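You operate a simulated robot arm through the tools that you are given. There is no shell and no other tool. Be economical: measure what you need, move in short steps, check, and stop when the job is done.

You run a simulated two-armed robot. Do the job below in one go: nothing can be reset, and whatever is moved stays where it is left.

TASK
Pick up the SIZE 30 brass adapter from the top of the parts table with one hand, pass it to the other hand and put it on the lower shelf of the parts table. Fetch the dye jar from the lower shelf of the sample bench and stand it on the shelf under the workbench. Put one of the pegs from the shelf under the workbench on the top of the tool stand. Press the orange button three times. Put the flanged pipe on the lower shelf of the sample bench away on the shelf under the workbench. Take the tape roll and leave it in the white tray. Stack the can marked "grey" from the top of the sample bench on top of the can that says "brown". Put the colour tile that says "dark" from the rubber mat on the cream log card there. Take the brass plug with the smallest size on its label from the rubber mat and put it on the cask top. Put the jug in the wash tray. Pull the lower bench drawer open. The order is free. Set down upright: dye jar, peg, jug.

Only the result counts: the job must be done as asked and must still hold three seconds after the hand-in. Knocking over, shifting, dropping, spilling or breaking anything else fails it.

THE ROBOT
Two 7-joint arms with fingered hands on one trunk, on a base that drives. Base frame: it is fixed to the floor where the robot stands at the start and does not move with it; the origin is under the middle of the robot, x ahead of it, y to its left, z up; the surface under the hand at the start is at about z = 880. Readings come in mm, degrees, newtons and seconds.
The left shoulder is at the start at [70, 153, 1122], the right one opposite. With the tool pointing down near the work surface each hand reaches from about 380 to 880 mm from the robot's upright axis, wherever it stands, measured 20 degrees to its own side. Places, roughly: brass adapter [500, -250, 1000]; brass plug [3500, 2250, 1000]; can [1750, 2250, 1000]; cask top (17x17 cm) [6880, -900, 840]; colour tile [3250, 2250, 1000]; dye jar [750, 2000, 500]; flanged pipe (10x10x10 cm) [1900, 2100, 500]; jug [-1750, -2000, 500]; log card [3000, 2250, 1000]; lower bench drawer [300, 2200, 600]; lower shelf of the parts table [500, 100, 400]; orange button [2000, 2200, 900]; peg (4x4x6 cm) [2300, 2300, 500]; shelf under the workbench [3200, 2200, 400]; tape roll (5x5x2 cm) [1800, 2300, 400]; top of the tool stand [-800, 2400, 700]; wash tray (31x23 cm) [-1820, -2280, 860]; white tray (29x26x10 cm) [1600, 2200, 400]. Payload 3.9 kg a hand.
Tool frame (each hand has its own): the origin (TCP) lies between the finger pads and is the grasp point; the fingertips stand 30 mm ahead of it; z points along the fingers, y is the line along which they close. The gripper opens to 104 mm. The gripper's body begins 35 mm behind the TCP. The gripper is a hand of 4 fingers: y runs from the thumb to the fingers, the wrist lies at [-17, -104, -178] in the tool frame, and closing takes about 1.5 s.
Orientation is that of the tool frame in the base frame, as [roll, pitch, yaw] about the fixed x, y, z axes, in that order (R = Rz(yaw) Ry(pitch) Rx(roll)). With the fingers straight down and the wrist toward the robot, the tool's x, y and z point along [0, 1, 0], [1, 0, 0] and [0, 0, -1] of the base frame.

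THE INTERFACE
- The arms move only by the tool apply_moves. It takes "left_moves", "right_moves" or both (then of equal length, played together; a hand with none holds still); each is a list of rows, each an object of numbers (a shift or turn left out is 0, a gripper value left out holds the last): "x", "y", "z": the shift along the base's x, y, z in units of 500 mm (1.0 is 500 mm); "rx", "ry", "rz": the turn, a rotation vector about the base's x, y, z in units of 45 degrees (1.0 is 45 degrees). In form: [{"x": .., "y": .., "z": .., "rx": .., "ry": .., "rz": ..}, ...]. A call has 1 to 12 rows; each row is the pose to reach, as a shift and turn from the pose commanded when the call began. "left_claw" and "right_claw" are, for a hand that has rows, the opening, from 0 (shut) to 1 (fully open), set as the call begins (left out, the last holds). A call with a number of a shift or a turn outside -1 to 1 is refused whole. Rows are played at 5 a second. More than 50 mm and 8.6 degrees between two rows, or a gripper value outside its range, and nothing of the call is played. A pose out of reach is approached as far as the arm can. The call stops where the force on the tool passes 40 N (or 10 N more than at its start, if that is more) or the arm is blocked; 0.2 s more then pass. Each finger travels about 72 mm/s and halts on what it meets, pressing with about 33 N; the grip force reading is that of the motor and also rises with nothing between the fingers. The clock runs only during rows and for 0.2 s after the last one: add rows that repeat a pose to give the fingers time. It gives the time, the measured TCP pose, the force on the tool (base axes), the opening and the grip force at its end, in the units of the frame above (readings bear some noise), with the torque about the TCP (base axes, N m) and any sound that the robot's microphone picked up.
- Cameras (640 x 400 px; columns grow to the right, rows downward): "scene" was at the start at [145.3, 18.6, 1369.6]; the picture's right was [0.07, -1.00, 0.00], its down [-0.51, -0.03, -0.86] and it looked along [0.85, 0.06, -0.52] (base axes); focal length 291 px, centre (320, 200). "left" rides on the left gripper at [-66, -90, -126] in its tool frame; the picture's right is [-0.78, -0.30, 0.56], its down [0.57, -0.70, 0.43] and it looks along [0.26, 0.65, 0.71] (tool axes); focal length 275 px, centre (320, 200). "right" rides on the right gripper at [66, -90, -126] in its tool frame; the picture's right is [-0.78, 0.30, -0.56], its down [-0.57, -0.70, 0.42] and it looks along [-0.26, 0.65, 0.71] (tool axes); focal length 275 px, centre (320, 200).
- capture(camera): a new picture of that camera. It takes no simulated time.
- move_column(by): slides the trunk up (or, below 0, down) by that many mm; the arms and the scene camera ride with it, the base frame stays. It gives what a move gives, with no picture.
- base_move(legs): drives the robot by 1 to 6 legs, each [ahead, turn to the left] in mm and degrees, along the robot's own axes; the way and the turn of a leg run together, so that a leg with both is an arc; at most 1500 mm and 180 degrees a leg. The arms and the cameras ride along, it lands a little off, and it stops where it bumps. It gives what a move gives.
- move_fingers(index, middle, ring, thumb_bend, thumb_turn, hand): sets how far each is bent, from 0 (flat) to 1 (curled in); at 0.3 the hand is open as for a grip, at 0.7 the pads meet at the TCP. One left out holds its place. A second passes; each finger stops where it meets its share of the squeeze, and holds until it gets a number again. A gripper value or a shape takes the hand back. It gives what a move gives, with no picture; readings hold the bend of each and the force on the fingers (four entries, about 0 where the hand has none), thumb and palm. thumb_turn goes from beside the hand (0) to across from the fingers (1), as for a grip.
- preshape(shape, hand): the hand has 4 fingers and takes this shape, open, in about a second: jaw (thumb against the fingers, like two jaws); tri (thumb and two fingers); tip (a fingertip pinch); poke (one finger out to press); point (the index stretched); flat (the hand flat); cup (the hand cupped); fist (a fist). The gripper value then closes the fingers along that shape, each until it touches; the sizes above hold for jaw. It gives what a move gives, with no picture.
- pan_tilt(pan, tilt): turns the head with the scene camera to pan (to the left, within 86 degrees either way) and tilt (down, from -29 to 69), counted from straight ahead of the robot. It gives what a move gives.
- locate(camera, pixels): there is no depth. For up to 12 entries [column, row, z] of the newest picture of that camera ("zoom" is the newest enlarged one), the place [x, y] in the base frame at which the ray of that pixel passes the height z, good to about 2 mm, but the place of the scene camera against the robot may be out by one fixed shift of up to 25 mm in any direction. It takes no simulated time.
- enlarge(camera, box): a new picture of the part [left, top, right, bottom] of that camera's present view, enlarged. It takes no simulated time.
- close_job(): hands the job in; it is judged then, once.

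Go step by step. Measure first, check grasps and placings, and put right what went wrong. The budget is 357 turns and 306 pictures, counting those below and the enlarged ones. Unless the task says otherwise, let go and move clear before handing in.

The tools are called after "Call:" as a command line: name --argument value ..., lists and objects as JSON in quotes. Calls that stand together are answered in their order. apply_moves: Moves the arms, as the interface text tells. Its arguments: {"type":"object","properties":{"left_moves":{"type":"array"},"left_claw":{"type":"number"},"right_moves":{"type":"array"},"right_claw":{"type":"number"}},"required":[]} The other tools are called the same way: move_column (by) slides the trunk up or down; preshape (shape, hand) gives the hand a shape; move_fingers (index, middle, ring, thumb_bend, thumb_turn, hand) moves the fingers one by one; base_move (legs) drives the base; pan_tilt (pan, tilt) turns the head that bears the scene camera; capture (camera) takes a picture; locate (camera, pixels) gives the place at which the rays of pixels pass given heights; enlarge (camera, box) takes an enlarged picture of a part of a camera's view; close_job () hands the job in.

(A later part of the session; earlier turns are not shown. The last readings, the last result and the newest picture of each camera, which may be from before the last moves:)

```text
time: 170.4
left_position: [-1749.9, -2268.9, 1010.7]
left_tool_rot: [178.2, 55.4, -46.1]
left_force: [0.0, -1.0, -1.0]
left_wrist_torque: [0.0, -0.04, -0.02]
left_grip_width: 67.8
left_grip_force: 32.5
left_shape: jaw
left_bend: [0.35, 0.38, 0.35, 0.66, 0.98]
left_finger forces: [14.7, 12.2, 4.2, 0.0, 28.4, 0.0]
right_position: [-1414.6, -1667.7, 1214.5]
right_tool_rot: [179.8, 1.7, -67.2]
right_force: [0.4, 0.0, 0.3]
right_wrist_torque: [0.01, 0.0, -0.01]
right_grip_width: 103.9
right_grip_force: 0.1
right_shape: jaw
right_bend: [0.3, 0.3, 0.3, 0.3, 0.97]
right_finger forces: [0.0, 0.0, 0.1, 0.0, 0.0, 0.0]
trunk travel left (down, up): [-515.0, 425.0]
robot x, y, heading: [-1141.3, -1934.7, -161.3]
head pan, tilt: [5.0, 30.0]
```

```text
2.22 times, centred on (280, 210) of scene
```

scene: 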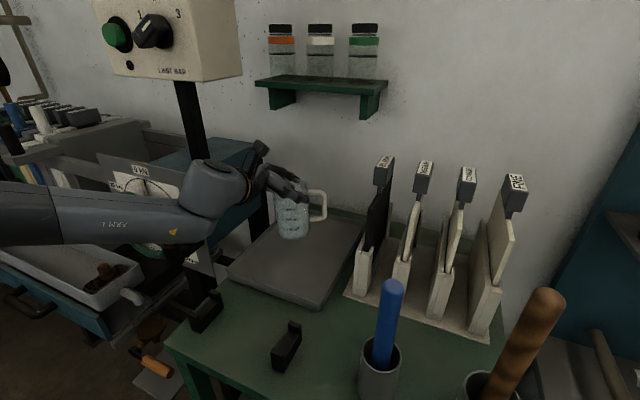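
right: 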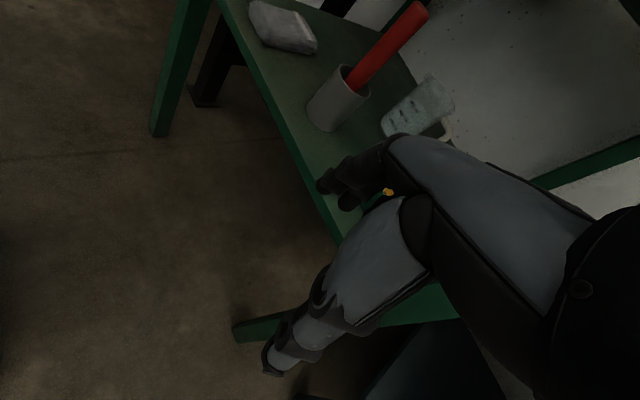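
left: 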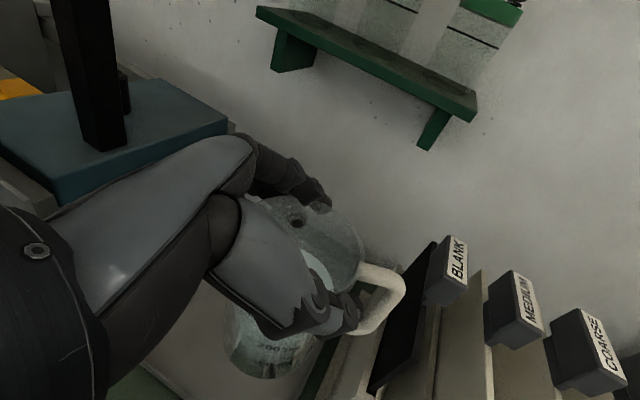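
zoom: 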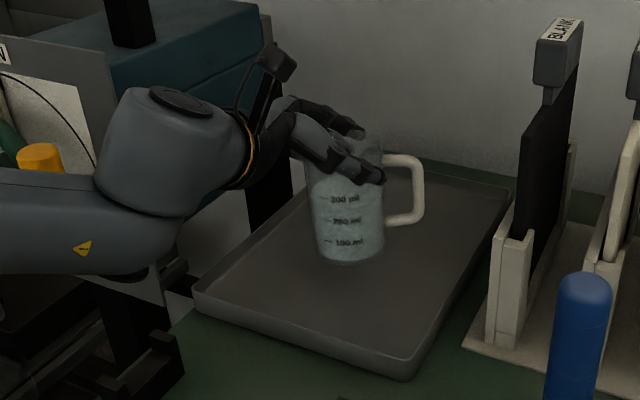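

Jug is above the tray's middle. I lower in small steps until contact.

Call:
move_column --by -20

Call:
move_column --by -8

Call:
enlarge --camera "scene" --box '[180, 120, 380, 300]'

```text
time: 171.0
left_position: [-1750.2, -2269.1, 990.6]
left_tool_rot: [178.3, 55.4, -46.1]
left_force: [0.9, 0.3, -1.9]
left_wrist_torque: [-0.02, -0.01, 0.0]
left_grip_width: 67.6
left_grip_force: 33.3
left_shape: jaw
left_bend: [0.35, 0.38, 0.35, 0.66, 0.98]
left_finger forces: [14.7, 12.2, 4.2, 0.0, 28.4, 0.0]
right_position: [-1417.4, -1668.2, 1194.7]
right_tool_rot: [179.9, 1.7, -67.3]
right_force: [0.2, -0.8, -0.1]
right_wrist_torque: [0.02, -0.02, -0.01]
right_grip_width: 104.1
right_grip_force: 0.1
right_shape: jaw
right_bend: [0.3, 0.3, 0.3, 0.3, 0.97]
right_finger forces: [0.0, 0.0, 0.1, 0.0, 0.0, 0.0]
trunk travel left (down, up): [-495.0, 445.0]
robot x, y, heading: [-1144.2, -1932.8, -161.0]
head pan, tilt: [5.0, 30.0]
```

```text
time: 171.6
left_position: [-1749.6, -2270.0, 981.9]
left_tool_rot: [178.1, 55.4, -46.2]
left_force: [-0.8, -0.1, -0.6]
left_wrist_torque: [0.01, -0.01, 0.0]
left_grip_width: 67.4
left_grip_force: 33.2
left_shape: jaw
left_bend: [0.35, 0.38, 0.35, 0.66, 0.98]
left_finger forces: [14.6, 12.3, 4.2, 0.0, 28.4, 0.0]
right_position: [-1415.9, -1667.5, 1186.6]
right_tool_rot: [179.7, 1.6, -67.2]
right_force: [0.1, -0.1, 0.5]
right_wrist_torque: [-0.03, -0.01, 0.01]
right_grip_width: 104.1
right_grip_force: 0.0
right_shape: jaw
right_bend: [0.3, 0.3, 0.3, 0.3, 0.97]
right_finger forces: [0.0, 0.1, 0.0, 0.0, 0.1, 0.1]
trunk travel left (down, up): [-487.0, 453.0]
robot x, y, heading: [-1141.1, -1935.5, -160.9]
head pan, tilt: [5.0, 30.0]
```

```text
2.22 times, centred on (280, 210) of scene
```

zoom: 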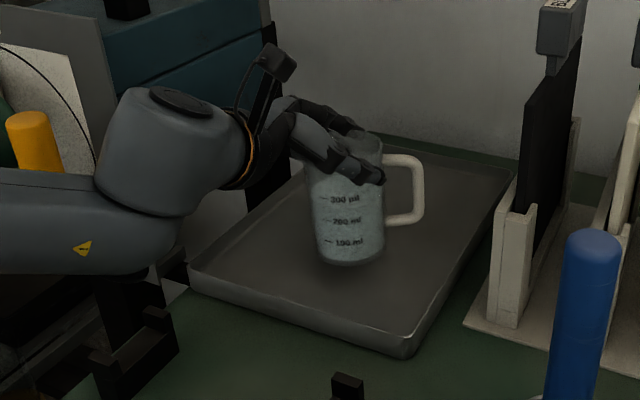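

Still no contact; continue in 4 mm steps.

Call:
move_column --by -4

Call:
move_column --by -4

```text
time: 172.1
left_position: [-1750.0, -2271.0, 978.7]
left_tool_rot: [178.3, 55.5, -46.1]
left_force: [0.7, 0.5, -2.1]
left_wrist_torque: [0.0, -0.02, 0.02]
left_grip_width: 67.4
left_grip_force: 33.2
left_shape: jaw
left_bend: [0.35, 0.38, 0.35, 0.66, 0.98]
left_finger forces: [14.7, 12.2, 4.2, 0.1, 28.4, 0.0]
right_position: [-1415.8, -1667.4, 1183.0]
right_tool_rot: [179.8, 1.7, -67.2]
right_force: [0.3, 0.0, 0.2]
right_wrist_torque: [0.01, -0.01, -0.03]
right_grip_width: 103.8
right_grip_force: 0.0
right_shape: jaw
right_bend: [0.3, 0.3, 0.3, 0.3, 0.97]
right_finger forces: [0.0, 0.0, 0.0, 0.1, 0.0, 0.0]
trunk travel left (down, up): [-483.0, 457.0]
robot x, y, heading: [-1140.2, -1931.1, -160.9]
head pan, tilt: [5.0, 30.0]
```

```text
time: 172.7
left_position: [-1749.3, -2269.4, 973.5]
left_tool_rot: [178.5, 55.5, -45.8]
left_force: [-1.0, 0.0, -1.1]
left_wrist_torque: [-0.01, -0.01, -0.03]
left_grip_width: 67.5
left_grip_force: 33.2
left_shape: jaw
left_bend: [0.35, 0.38, 0.35, 0.66, 0.98]
left_finger forces: [14.7, 12.3, 4.2, 0.0, 28.4, 0.1]
right_position: [-1415.0, -1667.8, 1178.6]
right_tool_rot: [179.7, 1.6, -67.2]
right_force: [0.7, 0.9, -0.1]
right_wrist_torque: [0.01, -0.01, 0.0]
right_grip_width: 104.0
right_grip_force: 0.0
right_shape: jaw
right_bend: [0.3, 0.3, 0.3, 0.3, 0.97]
right_finger forces: [0.0, 0.0, 0.0, 0.0, 0.0, 0.0]
trunk travel left (down, up): [-479.0, 461.0]
robot x, y, heading: [-1142.8, -1933.8, -161.1]
head pan, tilt: [5.0, 30.0]
```

Call:
move_column --by -4

Call:
move_column --by -4

Call:
enlarge --camera "scene" --box '[180, 120, 380, 300]'

```text
time: 173.2
left_position: [-1749.3, -2268.6, 971.3]
left_tool_rot: [178.4, 55.5, -46.0]
left_force: [-0.7, -0.3, -0.8]
left_wrist_torque: [0.0, 0.03, 0.0]
left_grip_width: 67.2
left_grip_force: 33.2
left_shape: jaw
left_bend: [0.35, 0.38, 0.35, 0.66, 0.98]
left_finger forces: [14.7, 12.3, 4.3, 0.1, 28.5, 0.1]
right_position: [-1416.0, -1667.1, 1173.7]
right_tool_rot: [179.7, 1.7, -67.2]
right_force: [1.0, -0.4, 0.5]
right_wrist_torque: [-0.02, -0.01, -0.01]
right_grip_width: 103.7
right_grip_force: 0.2
right_shape: jaw
right_bend: [0.3, 0.3, 0.3, 0.3, 0.97]
right_finger forces: [0.0, 0.0, 0.1, 0.0, 0.0, 0.0]
trunk travel left (down, up): [-475.0, 465.0]
robot x, y, heading: [-1142.0, -1937.6, -160.8]
head pan, tilt: [5.0, 30.0]
```

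```text
time: 173.7
left_position: [-1750.4, -2268.6, 965.9]
left_tool_rot: [178.2, 55.6, -46.2]
left_force: [-0.4, 0.0, -1.0]
left_wrist_torque: [0.01, 0.0, 0.01]
left_grip_width: 67.6
left_grip_force: 33.5
left_shape: jaw
left_bend: [0.35, 0.38, 0.35, 0.66, 0.98]
left_finger forces: [14.7, 12.3, 4.2, 0.0, 28.4, 0.0]
right_position: [-1416.0, -1667.9, 1170.8]
right_tool_rot: [179.8, 1.7, -67.2]
right_force: [-0.5, -0.9, -0.5]
right_wrist_torque: [-0.02, 0.0, -0.03]
right_grip_width: 103.9
right_grip_force: 0.1
right_shape: jaw
right_bend: [0.3, 0.3, 0.3, 0.3, 0.97]
right_finger forces: [0.1, 0.1, 0.0, 0.1, 0.0, 0.0]
trunk travel left (down, up): [-471.0, 469.0]
robot x, y, heading: [-1139.5, -1938.2, -161.0]
head pan, tilt: [5.0, 30.0]
```

```text
2.22 times, centred on (280, 210) of scene
```

zoom: 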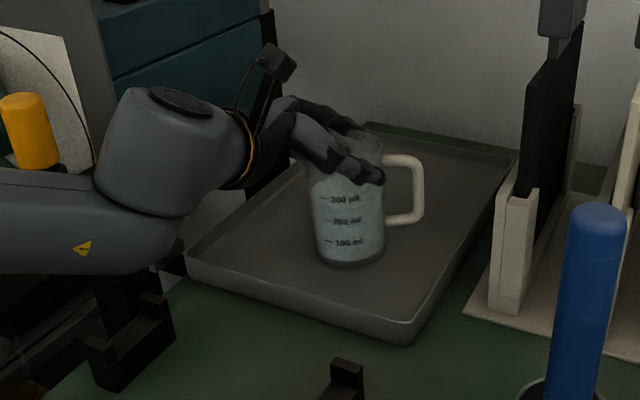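

Call:
move_column --by -5

Call:
move_column --by -4

Call:
enlarge --camera "scene" --box '[230, 160, 330, 250]'

```text
time: 174.3
left_position: [-1750.8, -2267.6, 965.1]
left_tool_rot: [178.1, 55.6, -46.4]
left_force: [-0.9, 1.4, 6.0]
left_wrist_torque: [-0.14, 0.19, -0.03]
left_grip_width: 67.8
left_grip_force: 33.1
left_shape: jaw
left_bend: [0.35, 0.38, 0.35, 0.66, 0.98]
left_finger forces: [15.4, 12.1, 4.4, 0.0, 29.1, 0.1]
right_position: [-1414.7, -1667.0, 1164.9]
right_tool_rot: [179.8, 1.7, -67.2]
right_force: [-0.3, 0.8, 0.7]
right_wrist_torque: [0.0, 0.0, 0.01]
right_grip_width: 103.8
right_grip_force: 0.0
right_shape: jaw
right_bend: [0.3, 0.3, 0.3, 0.3, 0.97]
right_finger forces: [0.1, 0.0, 0.0, 0.1, 0.0, 0.1]
trunk travel left (down, up): [-466.0, 474.0]
robot x, y, heading: [-1139.4, -1936.1, -160.9]
head pan, tilt: [5.0, 30.0]
```

```text
time: 174.8
left_position: [-1749.2, -2266.1, 961.7]
left_tool_rot: [177.7, 55.7, -46.7]
left_force: [-2.3, 2.9, 18.1]
left_wrist_torque: [-0.43, 0.54, -0.18]
left_grip_width: 67.4
left_grip_force: 33.1
left_shape: jaw
left_bend: [0.35, 0.38, 0.34, 0.66, 0.98]
left_finger forces: [15.6, 12.6, 4.8, 0.0, 29.6, 0.0]
right_position: [-1413.7, -1664.1, 1160.2]
right_tool_rot: [179.7, 1.7, -67.3]
right_force: [0.4, 0.2, -0.7]
right_wrist_torque: [-0.04, -0.04, 0.02]
right_grip_width: 103.9
right_grip_force: 0.1
right_shape: jaw
right_bend: [0.3, 0.3, 0.3, 0.3, 0.97]
right_finger forces: [0.0, 0.1, 0.0, 0.1, 0.0, 0.0]
trunk travel left (down, up): [-462.0, 478.0]
robot x, y, heading: [-1147.5, -1936.4, -161.3]
head pan, tilt: [5.0, 30.0]
```

```text
4.44 times, centred on (280, 205) of scene
```

zoom: 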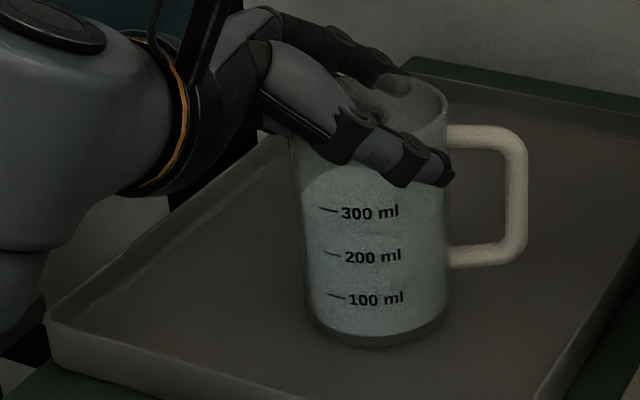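

Contact confirmed (18 N). I open the fingers without moving the arm, then raise the trunk.

Call:
move_fingers --hand "left" --index 0.25 --middle 0.25 --ring 0.25 --thumb_bend 0.3

Call:
enlarge --camera "scene" --box '[180, 120, 380, 300]'

```text
time: 175.8
left_position: [-1749.2, -2269.7, 957.0]
left_tool_rot: [178.2, 55.5, -46.2]
left_force: [0.2, -0.3, -0.2]
left_wrist_torque: [0.0, 0.0, 0.0]
left_grip_width: 111.6
left_grip_force: 0.1
left_shape: fingers
left_bend: [0.25, 0.25, 0.25, 0.3, 1.0]
left_finger forces: [0.0, 0.0, 0.0, 0.0, 0.0, 0.1]
right_position: [-1415.6, -1667.4, 1161.6]
right_tool_rot: [179.7, 1.6, -67.2]
right_force: [-0.8, 0.7, 0.7]
right_wrist_torque: [-0.01, 0.01, 0.03]
right_grip_width: 103.9
right_grip_force: 0.0
right_shape: jaw
right_bend: [0.3, 0.3, 0.3, 0.3, 0.97]
right_finger forces: [0.0, 0.0, 0.0, 0.0, 0.0, 0.0]
trunk travel left (down, up): [-462.0, 478.0]
robot x, y, heading: [-1141.7, -1933.8, -160.8]
head pan, tilt: [5.0, 30.0]
```

```text
2.22 times, centred on (280, 210) of scene
```

zoom: 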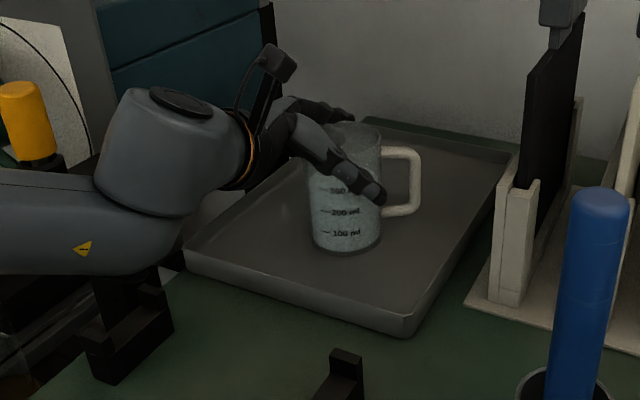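

Fingers are clear; jug stands in the tray. I raise the trunk 150 mm and back away.

Call:
move_column --by 150

Call:
base_move --legs '[[-450, 0]]'

Call:
capture --camera "scene"

```text
time: 177.5
left_position: [-1749.9, -2269.1, 1107.1]
left_tool_rot: [178.3, 55.5, -46.1]
left_force: [-0.6, -0.1, -0.1]
left_wrist_torque: [-0.01, 0.02, 0.01]
left_grip_width: 111.3
left_grip_force: 0.0
left_shape: fingers
left_bend: [0.25, 0.25, 0.25, 0.3, 1.0]
left_finger forces: [0.0, 0.0, 0.0, 0.0, 0.1, 0.0]
right_position: [-1415.2, -1667.1, 1310.5]
right_tool_rot: [179.8, 1.7, -67.3]
right_force: [-0.6, -0.7, 0.8]
right_wrist_torque: [-0.02, 0.0, 0.02]
right_grip_width: 103.8
right_grip_force: 0.0
right_shape: jaw
right_bend: [0.3, 0.3, 0.3, 0.3, 0.97]
right_finger forces: [0.0, 0.0, 0.0, 0.0, 0.0, 0.1]
trunk travel left (down, up): [-612.0, 328.0]
robot x, y, heading: [-1141.4, -1937.4, -161.0]
head pan, tilt: [5.0, 30.0]
```

```text
time: 180.3
left_position: [-1315.9, -2122.0, 1107.6]
left_tool_rot: [178.4, 55.5, -45.8]
left_force: [-0.3, -0.5, 0.2]
left_wrist_torque: [-0.01, -0.01, -0.01]
left_grip_width: 111.4
left_grip_force: 0.0
left_shape: fingers
left_bend: [0.25, 0.25, 0.25, 0.3, 1.0]
left_finger forces: [0.1, 0.0, 0.0, 0.0, 0.0, 0.1]
right_position: [-984.6, -1518.4, 1311.6]
right_tool_rot: [179.8, 1.7, -67.0]
right_force: [-1.0, 0.6, -0.1]
right_wrist_torque: [-0.02, -0.03, 0.0]
right_grip_width: 103.8
right_grip_force: 0.1
right_shape: jaw
right_bend: [0.3, 0.3, 0.3, 0.3, 0.97]
right_finger forces: [0.0, 0.0, 0.0, 0.0, 0.0, 0.1]
trunk travel left (down, up): [-612.0, 328.0]
robot x, y, heading: [-708.7, -1785.3, -160.5]
head pan, tilt: [5.0, 30.0]
```

```text
228 pictures are left
```

scene: 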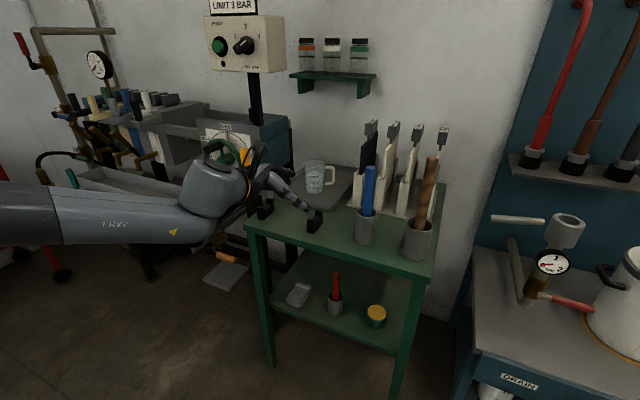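

Jug stands in the wash tray. I bring the left hand back to a compact upright-tool pose.

Call:
apply_moves --left_moves '[{"x": 0.05, "y": -0.007, "rx": -0.07, "ry": -0.07}, {"x": 0.1, "y": -0.014, "rx": -0.14, "ry": -0.14}, {"x": 0.15, "y": -0.02, "rx": -0.21, "ry": -0.21}, {"x": 0.2, "y": -0.027, "rx": -0.28, "ry": -0.28}, {"x": 0.25, "y": -0.034, "rx": -0.35, "ry": -0.35}, {"x": 0.3, "y": -0.04, "rx": -0.43, "ry": -0.43}, {"x": 0.34, "y": -0.046, "rx": -0.43, "ry": -0.43}]' --left_claw 1

Call:
apply_moves --left_moves '[{"x": 0.05, "y": -0.007, "rx": -0.07, "ry": -0.07}, {"x": 0.1, "y": -0.014, "rx": -0.14, "ry": -0.14}, {"x": 0.15, "y": -0.02, "rx": -0.21, "ry": -0.21}, {"x": 0.2, "y": -0.027, "rx": -0.28, "ry": -0.28}, {"x": 0.25, "y": -0.034, "rx": -0.35, "ry": -0.35}, {"x": 0.3, "y": -0.04, "rx": -0.43, "ry": -0.43}, {"x": 0.34, "y": -0.046, "rx": -0.43, "ry": -0.43}]'

Call:
apply_moves --left_moves '[{"x": 0.05, "y": -0.007, "rz": -0.1}, {"x": 0.1, "y": -0.014, "rz": -0.2}, {"x": 0.15, "y": -0.02, "rz": -0.3}, {"x": 0.2, "y": -0.027, "rz": -0.4}, {"x": 0.25, "y": -0.034, "rz": -0.5}, {"x": 0.3, "y": -0.04, "rz": -0.54}, {"x": 0.33, "y": -0.046, "rz": -0.54}]'

Call:
base_move --legs '[[0, -110], [1450, 0], [1450, 0]]'

Call:
pan_tilt --pan -30 --tilt 20

Call:
capture --camera "scene"

```text
time: 181.9
left_position: [-1144.3, -2147.0, 1107.5]
left_tool_rot: [178.7, 28.1, -45.5]
left_force: [-0.8, 0.6, 0.3]
left_wrist_torque: [0.03, -0.02, -0.01]
left_grip_width: 103.8
left_grip_force: 0.0
left_shape: jaw
left_bend: [0.3, 0.3, 0.3, 0.3, 0.97]
left_finger forces: [0.1, 0.0, 0.0, 0.1, 0.0, 0.0]
right_position: [-983.0, -1518.8, 1311.7]
right_tool_rot: [179.8, 1.8, -66.9]
right_force: [0.1, 0.4, -0.2]
right_wrist_torque: [-0.03, 0.04, 0.02]
right_grip_width: 104.0
right_grip_force: 0.0
right_shape: jaw
right_bend: [0.3, 0.3, 0.3, 0.3, 0.97]
right_finger forces: [0.0, 0.0, 0.0, 0.0, 0.0, 0.0]
trunk travel left (down, up): [-612.0, 328.0]
robot x, y, heading: [-708.8, -1784.4, -160.5]
head pan, tilt: [5.0, 30.0]
```

```text
time: 183.5
left_position: [-1029.9, -2186.7, 1128.8]
left_tool_rot: [179.0, 0.6, -45.5]
left_force: [0.0, 0.5, 0.6]
left_wrist_torque: [0.01, 0.01, 0.0]
left_grip_width: 104.2
left_grip_force: 0.1
left_shape: jaw
left_bend: [0.3, 0.3, 0.3, 0.3, 0.97]
left_finger forces: [0.1, 0.0, 0.1, 0.0, 0.1, 0.0]
left hand out of reach, approached as far as the arm can: row 3, 4, 5, 6, 7
right_position: [-983.7, -1518.8, 1311.2]
right_tool_rot: [179.8, 1.7, -66.8]
right_force: [0.5, 0.4, -0.1]
right_wrist_torque: [-0.02, 0.02, 0.0]
right_grip_width: 103.9
right_grip_force: 0.1
right_shape: jaw
right_bend: [0.3, 0.3, 0.3, 0.3, 0.97]
right_finger forces: [0.0, 0.1, 0.0, 0.0, 0.1, 0.0]
trunk travel left (down, up): [-612.0, 328.0]
robot x, y, heading: [-704.8, -1781.7, -160.3]
head pan, tilt: [5.0, 30.0]
```

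```text
time: 185.1
left_position: [-879.7, -2236.9, 1203.8]
left_tool_rot: [179.1, 0.8, -70.0]
left_force: [0.2, 0.0, -0.4]
left_wrist_torque: [0.0, 0.01, 0.0]
left_grip_width: 104.2
left_grip_force: 0.1
left_shape: jaw
left_bend: [0.3, 0.3, 0.3, 0.3, 0.97]
left_finger forces: [0.0, 0.1, 0.1, 0.0, 0.0, 0.0]
left hand out of reach, approached as far as the arm can: row 1, 2, 3, 4, 5, 6, 7
right_position: [-983.8, -1518.3, 1310.9]
right_tool_rot: [179.8, 1.8, -66.9]
right_force: [-0.2, -0.7, -1.0]
right_wrist_torque: [0.0, -0.04, 0.04]
right_grip_width: 104.0
right_grip_force: 0.0
right_shape: jaw
right_bend: [0.3, 0.3, 0.3, 0.3, 0.97]
right_finger forces: [0.0, 0.0, 0.0, 0.1, 0.0, 0.1]
trunk travel left (down, up): [-612.0, 328.0]
robot x, y, heading: [-711.2, -1783.3, -160.6]
head pan, tilt: [5.0, 30.0]
```

```text
time: 203.7
left_position: [-1011.2, 1407.2, 1203.7]
left_tool_rot: [179.0, 0.8, 179.9]
left_force: [1.4, 0.2, 0.6]
left_wrist_torque: [0.03, 0.02, 0.0]
left_grip_width: 104.1
left_grip_force: 0.0
left_shape: jaw
left_bend: [0.3, 0.3, 0.3, 0.3, 0.97]
left_finger forces: [0.0, 0.0, 0.1, 0.0, 0.1, 0.1]
right_position: [-299.3, 1257.1, 1311.2]
right_tool_rot: [179.9, 1.7, -177.2]
right_force: [0.6, -0.9, 0.2]
right_wrist_torque: [0.03, -0.01, 0.0]
right_grip_width: 103.8
right_grip_force: 0.0
right_shape: jaw
right_bend: [0.3, 0.3, 0.3, 0.3, 0.97]
right_finger forces: [0.0, 0.0, 0.1, 0.0, 0.1, 0.1]
trunk travel left (down, up): [-612.0, 328.0]
robot x, y, heading: [-643.6, 1087.6, 89.1]
head pan, tilt: [5.0, 30.0]
```

```text
time: 204.7
left_position: [-1011.7, 1407.7, 1203.9]
left_tool_rot: [179.0, 0.9, 179.8]
left_force: [1.2, -0.4, -0.1]
left_wrist_torque: [0.02, -0.01, 0.02]
left_grip_width: 104.2
left_grip_force: 0.0
left_shape: jaw
left_bend: [0.3, 0.3, 0.3, 0.3, 0.97]
left_finger forces: [0.1, 0.1, 0.0, 0.0, 0.1, 0.1]
right_position: [-299.1, 1256.4, 1311.7]
right_tool_rot: [179.7, 1.6, -177.2]
right_force: [0.2, -0.3, -0.1]
right_wrist_torque: [0.01, 0.03, -0.01]
right_grip_width: 103.7
right_grip_force: 0.1
right_shape: jaw
right_bend: [0.3, 0.3, 0.3, 0.3, 0.97]
right_finger forces: [0.0, 0.0, 0.1, 0.0, 0.0, 0.0]
trunk travel left (down, up): [-612.0, 328.0]
robot x, y, heading: [-643.9, 1089.3, 89.3]
head pan, tilt: [-30.0, 20.0]
```

```text
227 pictures are left
```

scene: 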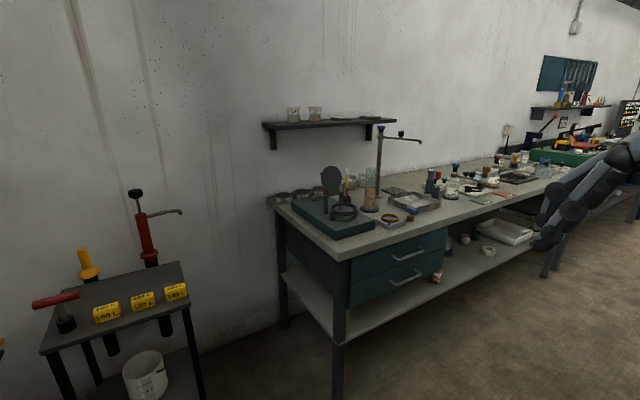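

The drawer unit with two bar handles is under the sample bench's left end; lower handle at (405,279). I locate things.

Call:
enlarge --camera "scene" --box '[270, 170, 560, 350]'

Call:
locate --camera "scene" --pixels '[[405, 279, 600], [407, 254, 700], [340, 262, 880], [448, 225, 880], [337, 390, 0], [437, 277, 400], [105, 310, 700], [185, 265, 700], [40, 350, 700]]'

```text
2.21 times, centred on (415, 260) of scene
```

zoom: 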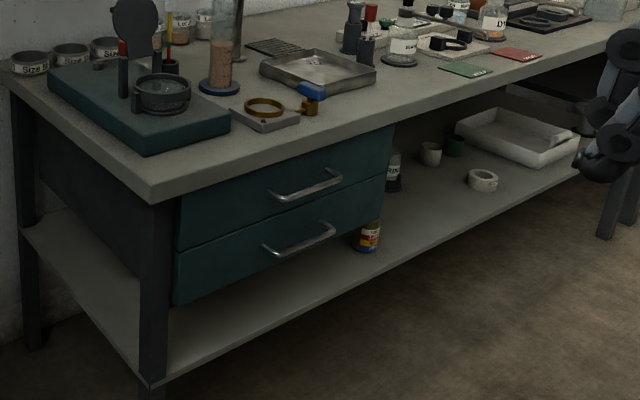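

```text
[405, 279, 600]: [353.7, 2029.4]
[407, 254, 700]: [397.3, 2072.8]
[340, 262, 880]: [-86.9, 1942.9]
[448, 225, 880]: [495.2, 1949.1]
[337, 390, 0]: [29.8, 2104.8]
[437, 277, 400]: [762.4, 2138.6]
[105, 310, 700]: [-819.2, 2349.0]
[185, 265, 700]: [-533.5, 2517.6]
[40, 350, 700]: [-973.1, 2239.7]
```

Lower handle is around x≈340, drawers' front near y≈1960. I drive in front of it.

Call:
base_move --legs '[[0, -79], [826, 0], [0, 80]]'

Call:
move_column --by -380

Call:
pan_tilt --pan -10 --tilt 25

Call:
capture --camera "scene"

```text
time: 216.0
left_position: [-190.8, 1535.6, 1203.0]
left_tool_rot: [179.1, 0.8, -179.2]
left_force: [-0.1, 0.3, -0.2]
left_wrist_torque: [-0.01, -0.03, -0.02]
left_grip_width: 104.1
left_grip_force: 0.1
left_shape: jaw
left_bend: [0.3, 0.3, 0.3, 0.3, 0.97]
left_finger forces: [0.0, 0.0, 0.1, 0.1, 0.1, 0.0]
right_position: [522.4, 1397.8, 1311.0]
right_tool_rot: [179.7, 1.7, -176.1]
right_force: [0.2, 0.4, 0.5]
right_wrist_torque: [-0.01, -0.01, 0.01]
right_grip_width: 104.0
right_grip_force: 0.0
right_shape: jaw
right_bend: [0.3, 0.3, 0.3, 0.3, 0.97]
right_finger forces: [0.0, 0.1, 0.0, 0.1, 0.0, 0.0]
trunk travel left (down, up): [-612.0, 328.0]
robot x, y, heading: [177.7, 1226.9, 90.2]
head pan, tilt: [-30.0, 20.0]
```

```text
time: 219.7
left_position: [-191.1, 1536.0, 821.6]
left_tool_rot: [179.1, 0.8, -179.2]
left_force: [-0.2, -1.3, -1.1]
left_wrist_torque: [0.0, -0.02, 0.01]
left_grip_width: 104.1
left_grip_force: 0.1
left_shape: jaw
left_bend: [0.3, 0.3, 0.3, 0.3, 0.97]
left_finger forces: [0.0, 0.1, 0.1, 0.1, 0.0, 0.1]
right_position: [521.9, 1397.2, 932.1]
right_tool_rot: [179.9, 1.8, -176.2]
right_force: [0.2, 0.1, -0.1]
right_wrist_torque: [-0.02, -0.03, -0.01]
right_grip_width: 103.8
right_grip_force: 0.0
right_shape: jaw
right_bend: [0.3, 0.3, 0.3, 0.3, 0.97]
right_finger forces: [0.0, 0.0, 0.0, 0.0, 0.1, 0.0]
trunk travel left (down, up): [-232.0, 708.0]
robot x, y, heading: [178.6, 1224.7, 89.9]
head pan, tilt: [-30.0, 20.0]
```

```text
time: 220.5
left_position: [-190.6, 1535.9, 823.5]
left_tool_rot: [179.1, 0.7, -179.2]
left_force: [-0.6, 0.0, -0.3]
left_wrist_torque: [0.02, 0.01, 0.01]
left_grip_width: 104.0
left_grip_force: 0.1
left_shape: jaw
left_bend: [0.3, 0.3, 0.3, 0.3, 0.97]
left_finger forces: [0.0, 0.0, 0.0, 0.0, 0.0, 0.0]
right_position: [522.6, 1397.4, 931.5]
right_tool_rot: [179.8, 1.8, -176.2]
right_force: [0.3, -0.3, -0.1]
right_wrist_torque: [0.03, 0.0, -0.03]
right_grip_width: 104.1
right_grip_force: 0.0
right_shape: jaw
right_bend: [0.3, 0.3, 0.3, 0.3, 0.97]
right_finger forces: [0.0, 0.1, 0.1, 0.1, 0.1, 0.0]
trunk travel left (down, up): [-232.0, 708.0]
robot x, y, heading: [179.8, 1223.4, 90.0]
head pan, tilt: [-10.0, 25.0]
```

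```text
225 pictures are left
```

scene: 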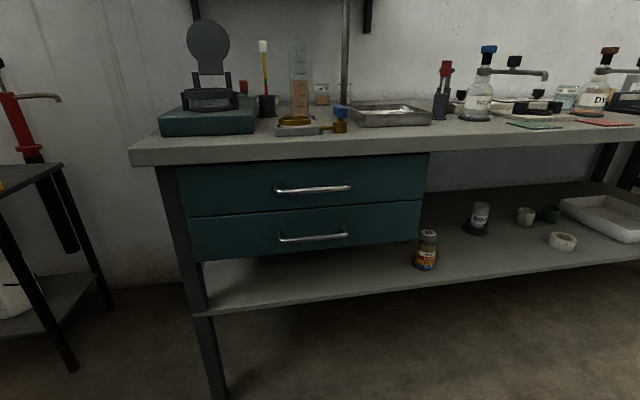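

Handles clear: lower one at (313,237), estimated (250,1955,650). I lower the trunk and bring the right hand in front, pitched 45°.

Call:
move_column --by -150

Call:
apply_moves --right_moves '[{"x": -0.045, "y": 0.06, "rx": 0.08}, {"x": -0.09, "y": 0.12, "rx": 0.16}, {"x": -0.135, "y": 0.18, "rx": 0.25}, {"x": -0.18, "y": 0.24, "rx": 0.33}, {"x": -0.225, "y": 0.3, "rx": 0.42}, {"x": -0.27, "y": 0.36, "rx": 0.5}, {"x": -0.315, "y": 0.42, "rx": 0.6}, {"x": -0.36, "y": 0.48, "rx": 0.7}, {"x": -0.4, "y": 0.54, "rx": 0.8}, {"x": -0.45, "y": 0.6, "rx": 0.9}, {"x": -0.5, "y": 0.66, "rx": 1.0}, {"x": -0.544, "y": 0.72, "rx": 1.0}]'

Call:
capture --camera "right"

Call:
capture --camera "scene"

```text
time: 222.3
left_position: [-190.7, 1535.6, 673.2]
left_tool_rot: [179.1, 0.8, -179.2]
left_force: [-0.4, 0.1, 0.3]
left_wrist_torque: [0.0, 0.01, -0.02]
left_grip_width: 104.1
left_grip_force: 0.0
left_shape: jaw
left_bend: [0.3, 0.3, 0.3, 0.3, 0.97]
left_finger forces: [0.0, 0.0, 0.0, 0.1, 0.1, 0.0]
right_position: [523.3, 1396.6, 782.6]
right_tool_rot: [179.9, 1.6, -176.2]
right_force: [0.0, 0.0, 0.5]
right_wrist_torque: [-0.02, 0.02, 0.0]
right_grip_width: 103.8
right_grip_force: 0.2
right_shape: jaw
right_bend: [0.3, 0.3, 0.3, 0.3, 0.97]
right_finger forces: [0.1, 0.0, 0.1, 0.1, 0.1, 0.0]
trunk travel left (down, up): [-82.0, 858.0]
robot x, y, heading: [178.0, 1223.8, 90.1]
head pan, tilt: [-10.0, 25.0]
```

```text
time: 224.9
left_position: [-190.7, 1536.1, 673.6]
left_tool_rot: [179.1, 0.8, -179.1]
left_force: [-0.4, 0.1, 0.3]
left_wrist_torque: [0.0, 0.0, 0.01]
left_grip_width: 103.7
left_grip_force: 0.1
left_shape: jaw
left_bend: [0.3, 0.3, 0.3, 0.3, 0.97]
left_finger forces: [0.0, 0.0, 0.0, 0.0, 0.1, 0.1]
right_position: [249.3, 1756.2, 781.3]
right_tool_rot: [134.8, 3.8, -178.5]
right_force: [-0.2, -0.3, 0.3]
right_wrist_torque: [-0.02, 0.0, 0.01]
right_grip_width: 103.8
right_grip_force: 0.1
right_shape: jaw
right_bend: [0.3, 0.3, 0.3, 0.3, 0.97]
right_finger forces: [0.1, 0.1, 0.0, 0.0, 0.1, 0.0]
trunk travel left (down, up): [-82.0, 858.0]
robot x, y, heading: [177.7, 1224.4, 90.2]
head pan, tilt: [-10.0, 25.0]
```

```text
224 pictures are left
```

right: 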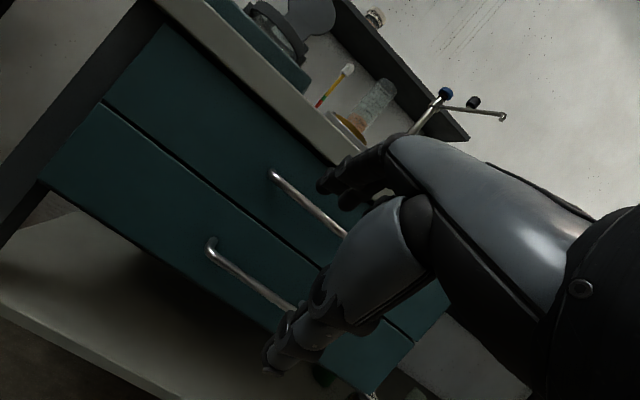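

```text
223 pictures are left
```

scene: 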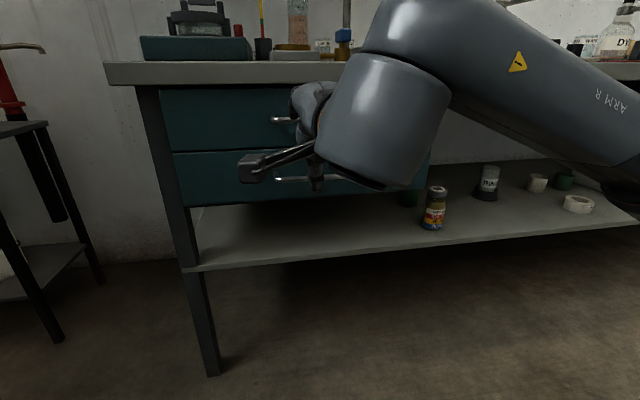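

Call:
locate --camera "right" --pixels '[[212, 252, 620], [212, 252, 640], [212, 252, 660], [212, 252, 680], [275, 177, 750], [275, 177, 770], [275, 177, 790], [290, 305, 640], [290, 305, 660]]'

Call:
locate --camera "scene" --pixels '[[277, 181, 620], [277, 181, 640], [277, 181, 660], [277, 181, 680], [272, 119, 750], [272, 119, 770], [272, 119, 790]]'

```text
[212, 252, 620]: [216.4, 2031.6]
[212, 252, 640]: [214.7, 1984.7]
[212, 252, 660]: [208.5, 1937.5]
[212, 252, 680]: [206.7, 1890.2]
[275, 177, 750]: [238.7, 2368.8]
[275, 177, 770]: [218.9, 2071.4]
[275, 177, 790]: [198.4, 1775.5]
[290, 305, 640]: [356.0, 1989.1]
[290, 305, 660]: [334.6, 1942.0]
```

```text
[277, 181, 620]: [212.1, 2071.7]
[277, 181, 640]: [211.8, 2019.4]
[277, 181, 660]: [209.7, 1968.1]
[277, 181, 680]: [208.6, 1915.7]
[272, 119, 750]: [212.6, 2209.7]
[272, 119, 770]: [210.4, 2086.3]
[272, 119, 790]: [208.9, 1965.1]
```

Depth is ambiguous from these similar rays; I lower the hand to handle height for a second viewpoint.

Call:
apply_moves --right_moves '[{"z": -0.06}, {"z": -0.12}, {"z": -0.18}, {"z": -0.22}, {"z": -0.22}]'

Call:
capture --camera "right"

```text
time: 226.1
left_position: [-191.2, 1536.0, 674.1]
left_tool_rot: [179.2, 0.9, -179.2]
left_force: [0.6, -0.4, -0.7]
left_wrist_torque: [0.02, 0.0, 0.0]
left_grip_width: 104.1
left_grip_force: 0.0
left_shape: jaw
left_bend: [0.3, 0.3, 0.3, 0.3, 0.97]
left_finger forces: [0.0, 0.0, 0.0, 0.0, 0.0, 0.1]
right_position: [251.9, 1757.5, 670.6]
right_tool_rot: [134.7, 3.9, -178.7]
right_force: [-0.3, -0.5, 0.5]
right_wrist_torque: [0.01, 0.0, 0.0]
right_grip_width: 103.8
right_grip_force: 0.1
right_shape: jaw
right_bend: [0.3, 0.3, 0.3, 0.3, 0.97]
right_finger forces: [0.0, 0.0, 0.0, 0.0, 0.0, 0.0]
trunk travel left (down, up): [-82.0, 858.0]
robot x, y, heading: [178.6, 1224.5, 89.9]
head pan, tilt: [-10.0, 25.0]
```

```text
222 pictures are left
```

right: 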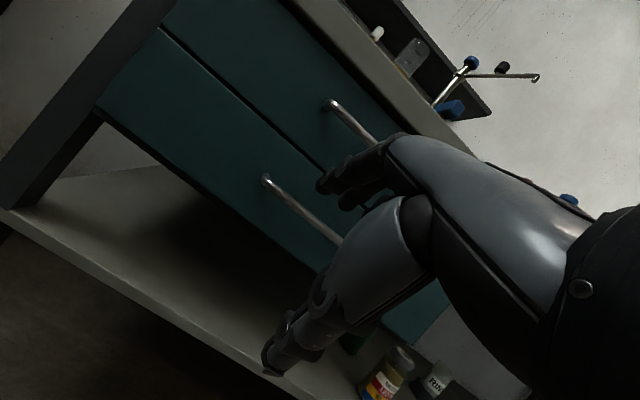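

Call:
locate --camera "right" --pixels '[[267, 183, 640], [267, 183, 650], [267, 183, 660], [338, 240, 640], [338, 240, 650], [338, 240, 660]]'

```text
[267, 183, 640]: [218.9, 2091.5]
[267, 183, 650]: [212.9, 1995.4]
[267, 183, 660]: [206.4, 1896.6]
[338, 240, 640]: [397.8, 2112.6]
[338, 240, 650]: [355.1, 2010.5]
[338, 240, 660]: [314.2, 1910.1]
```

Two views agree: lower bar's left end at (210,1950,655), centre ≈(272,1952,655). I drive 100 mm closer and go to a standoff along the 45° approach line.

Call:
base_move --legs '[[90, 0]]'

Call:
apply_moves --right_moves '[{"x": 0.02, "y": 0.02, "z": 0.05}, {"x": 0.04, "y": 0.04, "z": 0.1}, {"x": 0.04, "y": 0.05, "z": 0.12}, {"x": 0.04, "y": 0.05, "z": 0.12}]' --right_claw 0.75

Call:
capture --camera "right"

```text
time: 227.2
left_position: [-191.3, 1625.8, 673.1]
left_tool_rot: [179.0, 0.8, -179.2]
left_force: [-0.3, -0.5, 0.5]
left_wrist_torque: [-0.05, 0.01, 0.0]
left_grip_width: 103.9
left_grip_force: 0.0
left_shape: jaw
left_bend: [0.3, 0.3, 0.3, 0.3, 0.97]
left_finger forces: [0.0, 0.1, 0.0, 0.0, 0.0, 0.0]
right_position: [252.2, 1845.4, 670.6]
right_tool_rot: [134.8, 3.9, -178.6]
right_force: [0.0, 0.5, 0.4]
right_wrist_torque: [0.0, -0.01, 0.01]
right_grip_width: 103.7
right_grip_force: 0.0
right_shape: jaw
right_bend: [0.3, 0.3, 0.3, 0.3, 0.97]
right_finger forces: [0.0, 0.1, 0.1, 0.0, 0.0, 0.0]
trunk travel left (down, up): [-82.0, 858.0]
robot x, y, heading: [178.4, 1315.0, 90.0]
head pan, tilt: [-10.0, 25.0]
```

```text
time: 228.2
left_position: [-190.6, 1625.2, 673.7]
left_tool_rot: [179.1, 0.9, -179.2]
left_force: [1.0, 0.3, -0.9]
left_wrist_torque: [0.03, -0.03, 0.01]
left_grip_width: 103.9
left_grip_force: 0.1
left_shape: jaw
left_bend: [0.3, 0.3, 0.3, 0.3, 0.97]
left_finger forces: [0.0, 0.0, 0.1, 0.0, 0.1, 0.0]
right_position: [272.8, 1870.7, 731.2]
right_tool_rot: [134.7, 3.9, -178.6]
right_force: [-0.2, 0.2, 0.2]
right_wrist_torque: [-0.04, -0.01, 0.01]
right_grip_width: 78.4
right_grip_force: 0.1
right_shape: jaw
right_bend: [0.27, 0.35, 0.32, 0.52, 0.98]
right_finger forces: [0.1, 0.1, 0.0, 0.0, 0.0, 0.0]
trunk travel left (down, up): [-82.0, 858.0]
robot x, y, heading: [183.2, 1314.5, 90.3]
head pan, tilt: [-10.0, 25.0]
```

```text
221 pictures are left
```

right: 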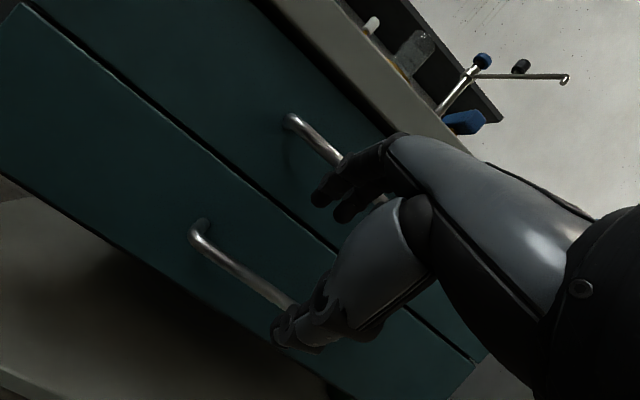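

Call:
locate --camera "right" --pixels '[[199, 240, 645], [199, 240, 655], [199, 240, 665], [288, 303, 655], [290, 122, 775], [203, 225, 655]]'

```text
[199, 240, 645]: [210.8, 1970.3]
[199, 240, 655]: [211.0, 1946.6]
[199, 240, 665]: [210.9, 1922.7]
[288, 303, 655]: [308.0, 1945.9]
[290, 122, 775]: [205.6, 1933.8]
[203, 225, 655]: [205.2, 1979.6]
```

Bar confirmed at y 1947, z 655; drawer face ~30 mm behind. I advance along the 45° line and close.

Call:
apply_moves --right_moves '[{"y": 0.03, "z": -0.03}, {"y": 0.06, "z": -0.06}, {"y": 0.09, "z": -0.09}, {"y": 0.12, "z": -0.12}, {"y": 0.138, "z": -0.138}, {"y": 0.138, "z": -0.138}]'

Call:
apply_moves --right_moves '[{}, {}, {}, {}, {}, {}, {}, {}]' --right_claw 0

Call:
capture --camera "right"

```text
time: 229.3
left_position: [-187.6, 1623.2, 674.5]
left_tool_rot: [178.8, 0.9, -179.5]
left_force: [-0.1, -0.8, 0.2]
left_wrist_torque: [0.0, 0.01, 0.02]
left_grip_width: 104.0
left_grip_force: 0.1
left_shape: jaw
left_bend: [0.3, 0.3, 0.3, 0.3, 0.97]
left_finger forces: [0.0, 0.0, 0.0, 0.0, 0.0, 0.1]
right_position: [271.2, 1928.8, 674.6]
right_tool_rot: [133.8, 3.7, -178.1]
right_force: [5.4, -30.1, 7.7]
right_wrist_torque: [0.98, 0.04, -0.46]
right_grip_width: 72.3
right_grip_force: 0.1
right_shape: jaw
right_bend: [0.72, 0.38, 0.34, 0.52, 0.98]
right_finger forces: [10.0, 14.9, 5.6, 0.0, 0.1, 0.1]
trunk travel left (down, up): [-82.0, 858.0]
robot x, y, heading: [181.0, 1312.0, 89.9]
head pan, tilt: [-10.0, 25.0]
stopped in row 5 (right hand): the force on the tool passed its limit at 49 N (the readings are from after the stop); the commanded pose is now the measured one
```

```text
time: 230.6
left_position: [-189.5, 1625.8, 673.7]
left_tool_rot: [179.2, 0.7, -179.5]
left_force: [-0.8, 0.3, -0.3]
left_wrist_torque: [-0.02, -0.02, 0.02]
left_grip_width: 104.0
left_grip_force: 0.1
left_shape: jaw
left_bend: [0.3, 0.3, 0.3, 0.3, 0.97]
left_finger forces: [0.1, 0.1, 0.0, 0.0, 0.1, 0.0]
right_position: [269.3, 1929.0, 659.6]
right_tool_rot: [135.7, 3.9, -178.0]
right_force: [4.2, -18.0, -15.3]
right_wrist_torque: [-0.31, 0.0, -0.01]
right_grip_width: 1.5
right_grip_force: 33.2
right_shape: jaw
right_bend: [0.74, 0.73, 0.71, 0.46, 1.0]
right_finger forces: [11.4, 3.0, 2.5, 0.0, 40.6, 0.0]
trunk travel left (down, up): [-82.0, 858.0]
robot x, y, heading: [179.7, 1312.2, 89.5]
head pan, tilt: [-10.0, 25.0]
stopped in row 6 (right hand): the force on the tool passed its limit at 42 N (the readings are from after the stop); the commanded pose is now the measured one
```

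```text
220 pictures are left
```

right: 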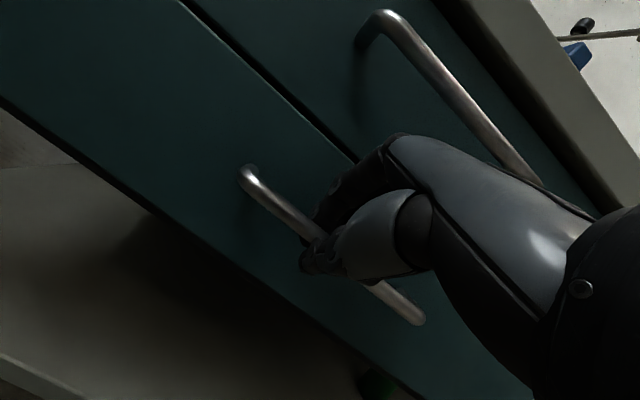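

The fingers have wrapped around the bar. I try pulling by driving back.

Call:
base_move --legs '[[-120, 0]]'

Call:
capture --camera "right"

Call:
capture --camera "scene"

```text
time: 231.8
left_position: [-189.3, 1507.8, 672.9]
left_tool_rot: [179.3, 0.7, -179.5]
left_force: [-0.1, 0.8, -0.5]
left_wrist_torque: [0.01, -0.02, -0.03]
left_grip_width: 104.0
left_grip_force: 0.0
left_shape: jaw
left_bend: [0.3, 0.3, 0.3, 0.3, 0.97]
left_finger forces: [0.0, 0.0, 0.0, 0.0, 0.2, 0.1]
right_position: [270.9, 1810.4, 659.1]
right_tool_rot: [135.6, 3.9, -178.3]
right_force: [1.2, -1.1, -26.2]
right_wrist_torque: [-0.33, 0.01, 0.12]
right_grip_width: 1.4
right_grip_force: 32.9
right_shape: jaw
right_bend: [0.74, 0.73, 0.64, 0.45, 1.0]
right_finger forces: [14.2, 4.8, 4.6, 0.0, 39.9, 0.0]
trunk travel left (down, up): [-82.0, 858.0]
robot x, y, heading: [177.0, 1193.1, 89.7]
head pan, tilt: [-10.0, 25.0]
```

```text
219 pictures are left
```

right: 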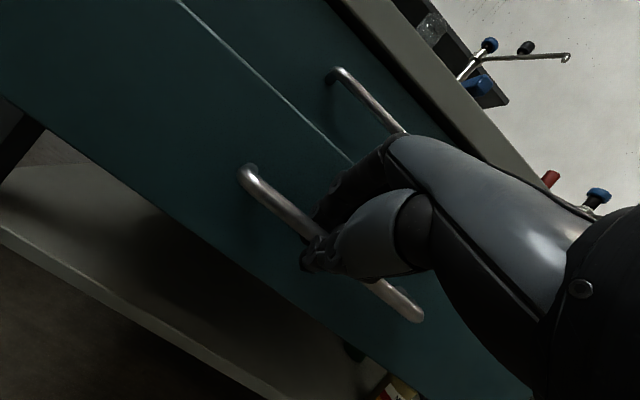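

```text
218 pictures are left
```

scene: 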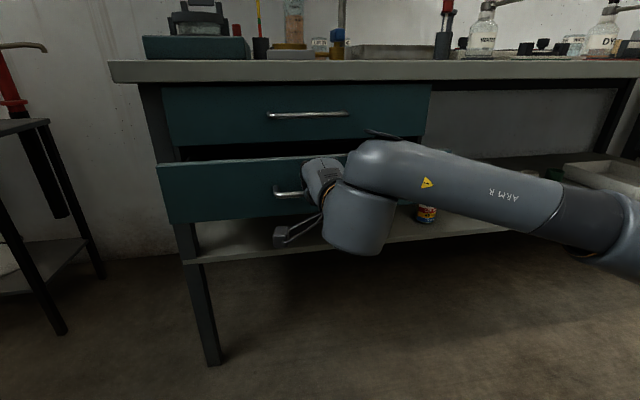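

The drawer slides: 120 mm open. I pull another 130 mm.

Call:
base_move --legs '[[-130, 0]]'

Call:
capture --camera "scene"

```text
time: 233.1
left_position: [-190.7, 1375.1, 674.4]
left_tool_rot: [179.3, 0.6, -179.3]
left_force: [0.0, -0.8, -0.1]
left_wrist_torque: [0.02, 0.01, 0.01]
left_grip_width: 104.1
left_grip_force: 0.2
left_shape: jaw
left_bend: [0.3, 0.3, 0.3, 0.3, 0.97]
left_finger forces: [0.0, 0.1, 0.0, 0.1, 0.0, 0.1]
right_position: [271.4, 1682.1, 657.5]
right_tool_rot: [135.8, 3.9, -178.1]
right_force: [15.4, -0.1, -22.3]
right_wrist_torque: [-0.29, 0.01, -0.14]
right_grip_width: 1.4
right_grip_force: 33.0
right_shape: jaw
right_bend: [0.74, 0.73, 0.63, 0.46, 1.0]
right_finger forces: [14.3, 5.3, 4.9, 0.0, 38.5, 0.0]
trunk travel left (down, up): [-82.0, 858.0]
robot x, y, heading: [177.9, 1062.3, 89.7]
head pan, tilt: [-10.0, 25.0]
```

```text
217 pictures are left
```

scene: 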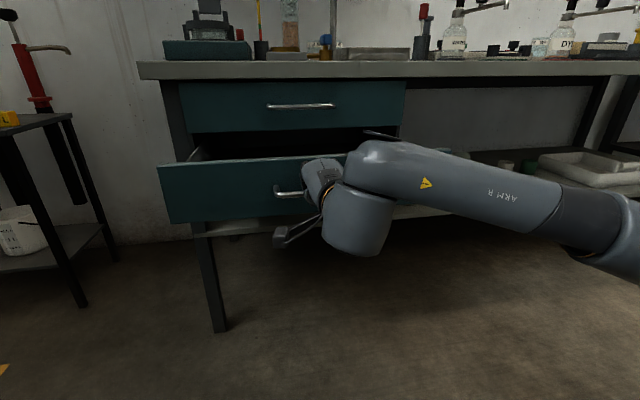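

About 250 mm open and still free; I pull 70 mm more to be safe.

Call:
base_move --legs '[[-70, 0]]'

Call:
apply_moves --right_moves '[{}, {}, {}, {}, {}, {}, {}]' --right_claw 1

Call:
capture --camera "right"

```text
time: 234.1
left_position: [-190.4, 1304.8, 675.1]
left_tool_rot: [179.2, 0.7, -179.3]
left_force: [-0.2, -1.1, -0.1]
left_wrist_torque: [-0.01, -0.01, 0.0]
left_grip_width: 104.0
left_grip_force: 0.1
left_shape: jaw
left_bend: [0.3, 0.3, 0.3, 0.3, 0.97]
left_finger forces: [0.1, 0.0, 0.0, 0.0, 0.0, 0.0]
right_position: [270.7, 1610.8, 655.1]
right_tool_rot: [136.0, 4.0, -178.4]
right_force: [14.4, -0.5, -20.4]
right_wrist_torque: [-0.26, 0.02, -0.14]
right_grip_width: 1.6
right_grip_force: 33.3
right_shape: jaw
right_bend: [0.74, 0.73, 0.63, 0.47, 1.0]
right_finger forces: [14.3, 5.2, 4.7, 0.0, 37.4, 0.0]
trunk travel left (down, up): [-82.0, 858.0]
robot x, y, heading: [178.4, 991.6, 89.5]
head pan, tilt: [-10.0, 25.0]
```

```text
time: 235.7
left_position: [-191.9, 1304.6, 673.5]
left_tool_rot: [179.1, 0.8, -179.2]
left_force: [0.4, -0.6, 0.5]
left_wrist_torque: [0.03, -0.02, 0.0]
left_grip_width: 104.0
left_grip_force: 0.1
left_shape: jaw
left_bend: [0.3, 0.3, 0.3, 0.3, 0.97]
left_finger forces: [0.1, 0.0, 0.0, 0.1, 0.1, 0.1]
right_position: [270.2, 1610.0, 658.1]
right_tool_rot: [135.8, 4.1, -178.4]
right_force: [0.1, -1.1, 0.1]
right_wrist_torque: [0.01, -0.01, -0.01]
right_grip_width: 103.6
right_grip_force: 0.1
right_shape: jaw
right_bend: [0.3, 0.3, 0.3, 0.3, 0.97]
right_finger forces: [0.1, 0.1, 0.0, 0.1, 0.0, 0.2]
trunk travel left (down, up): [-82.0, 858.0]
robot x, y, heading: [177.5, 993.7, 89.7]
head pan, tilt: [-10.0, 25.0]
```

```text
216 pictures are left
```

right: 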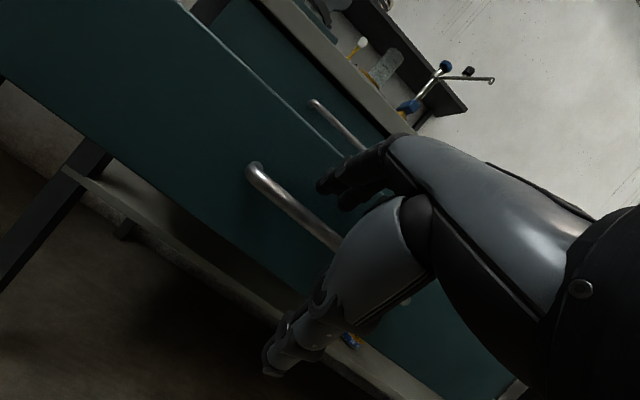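

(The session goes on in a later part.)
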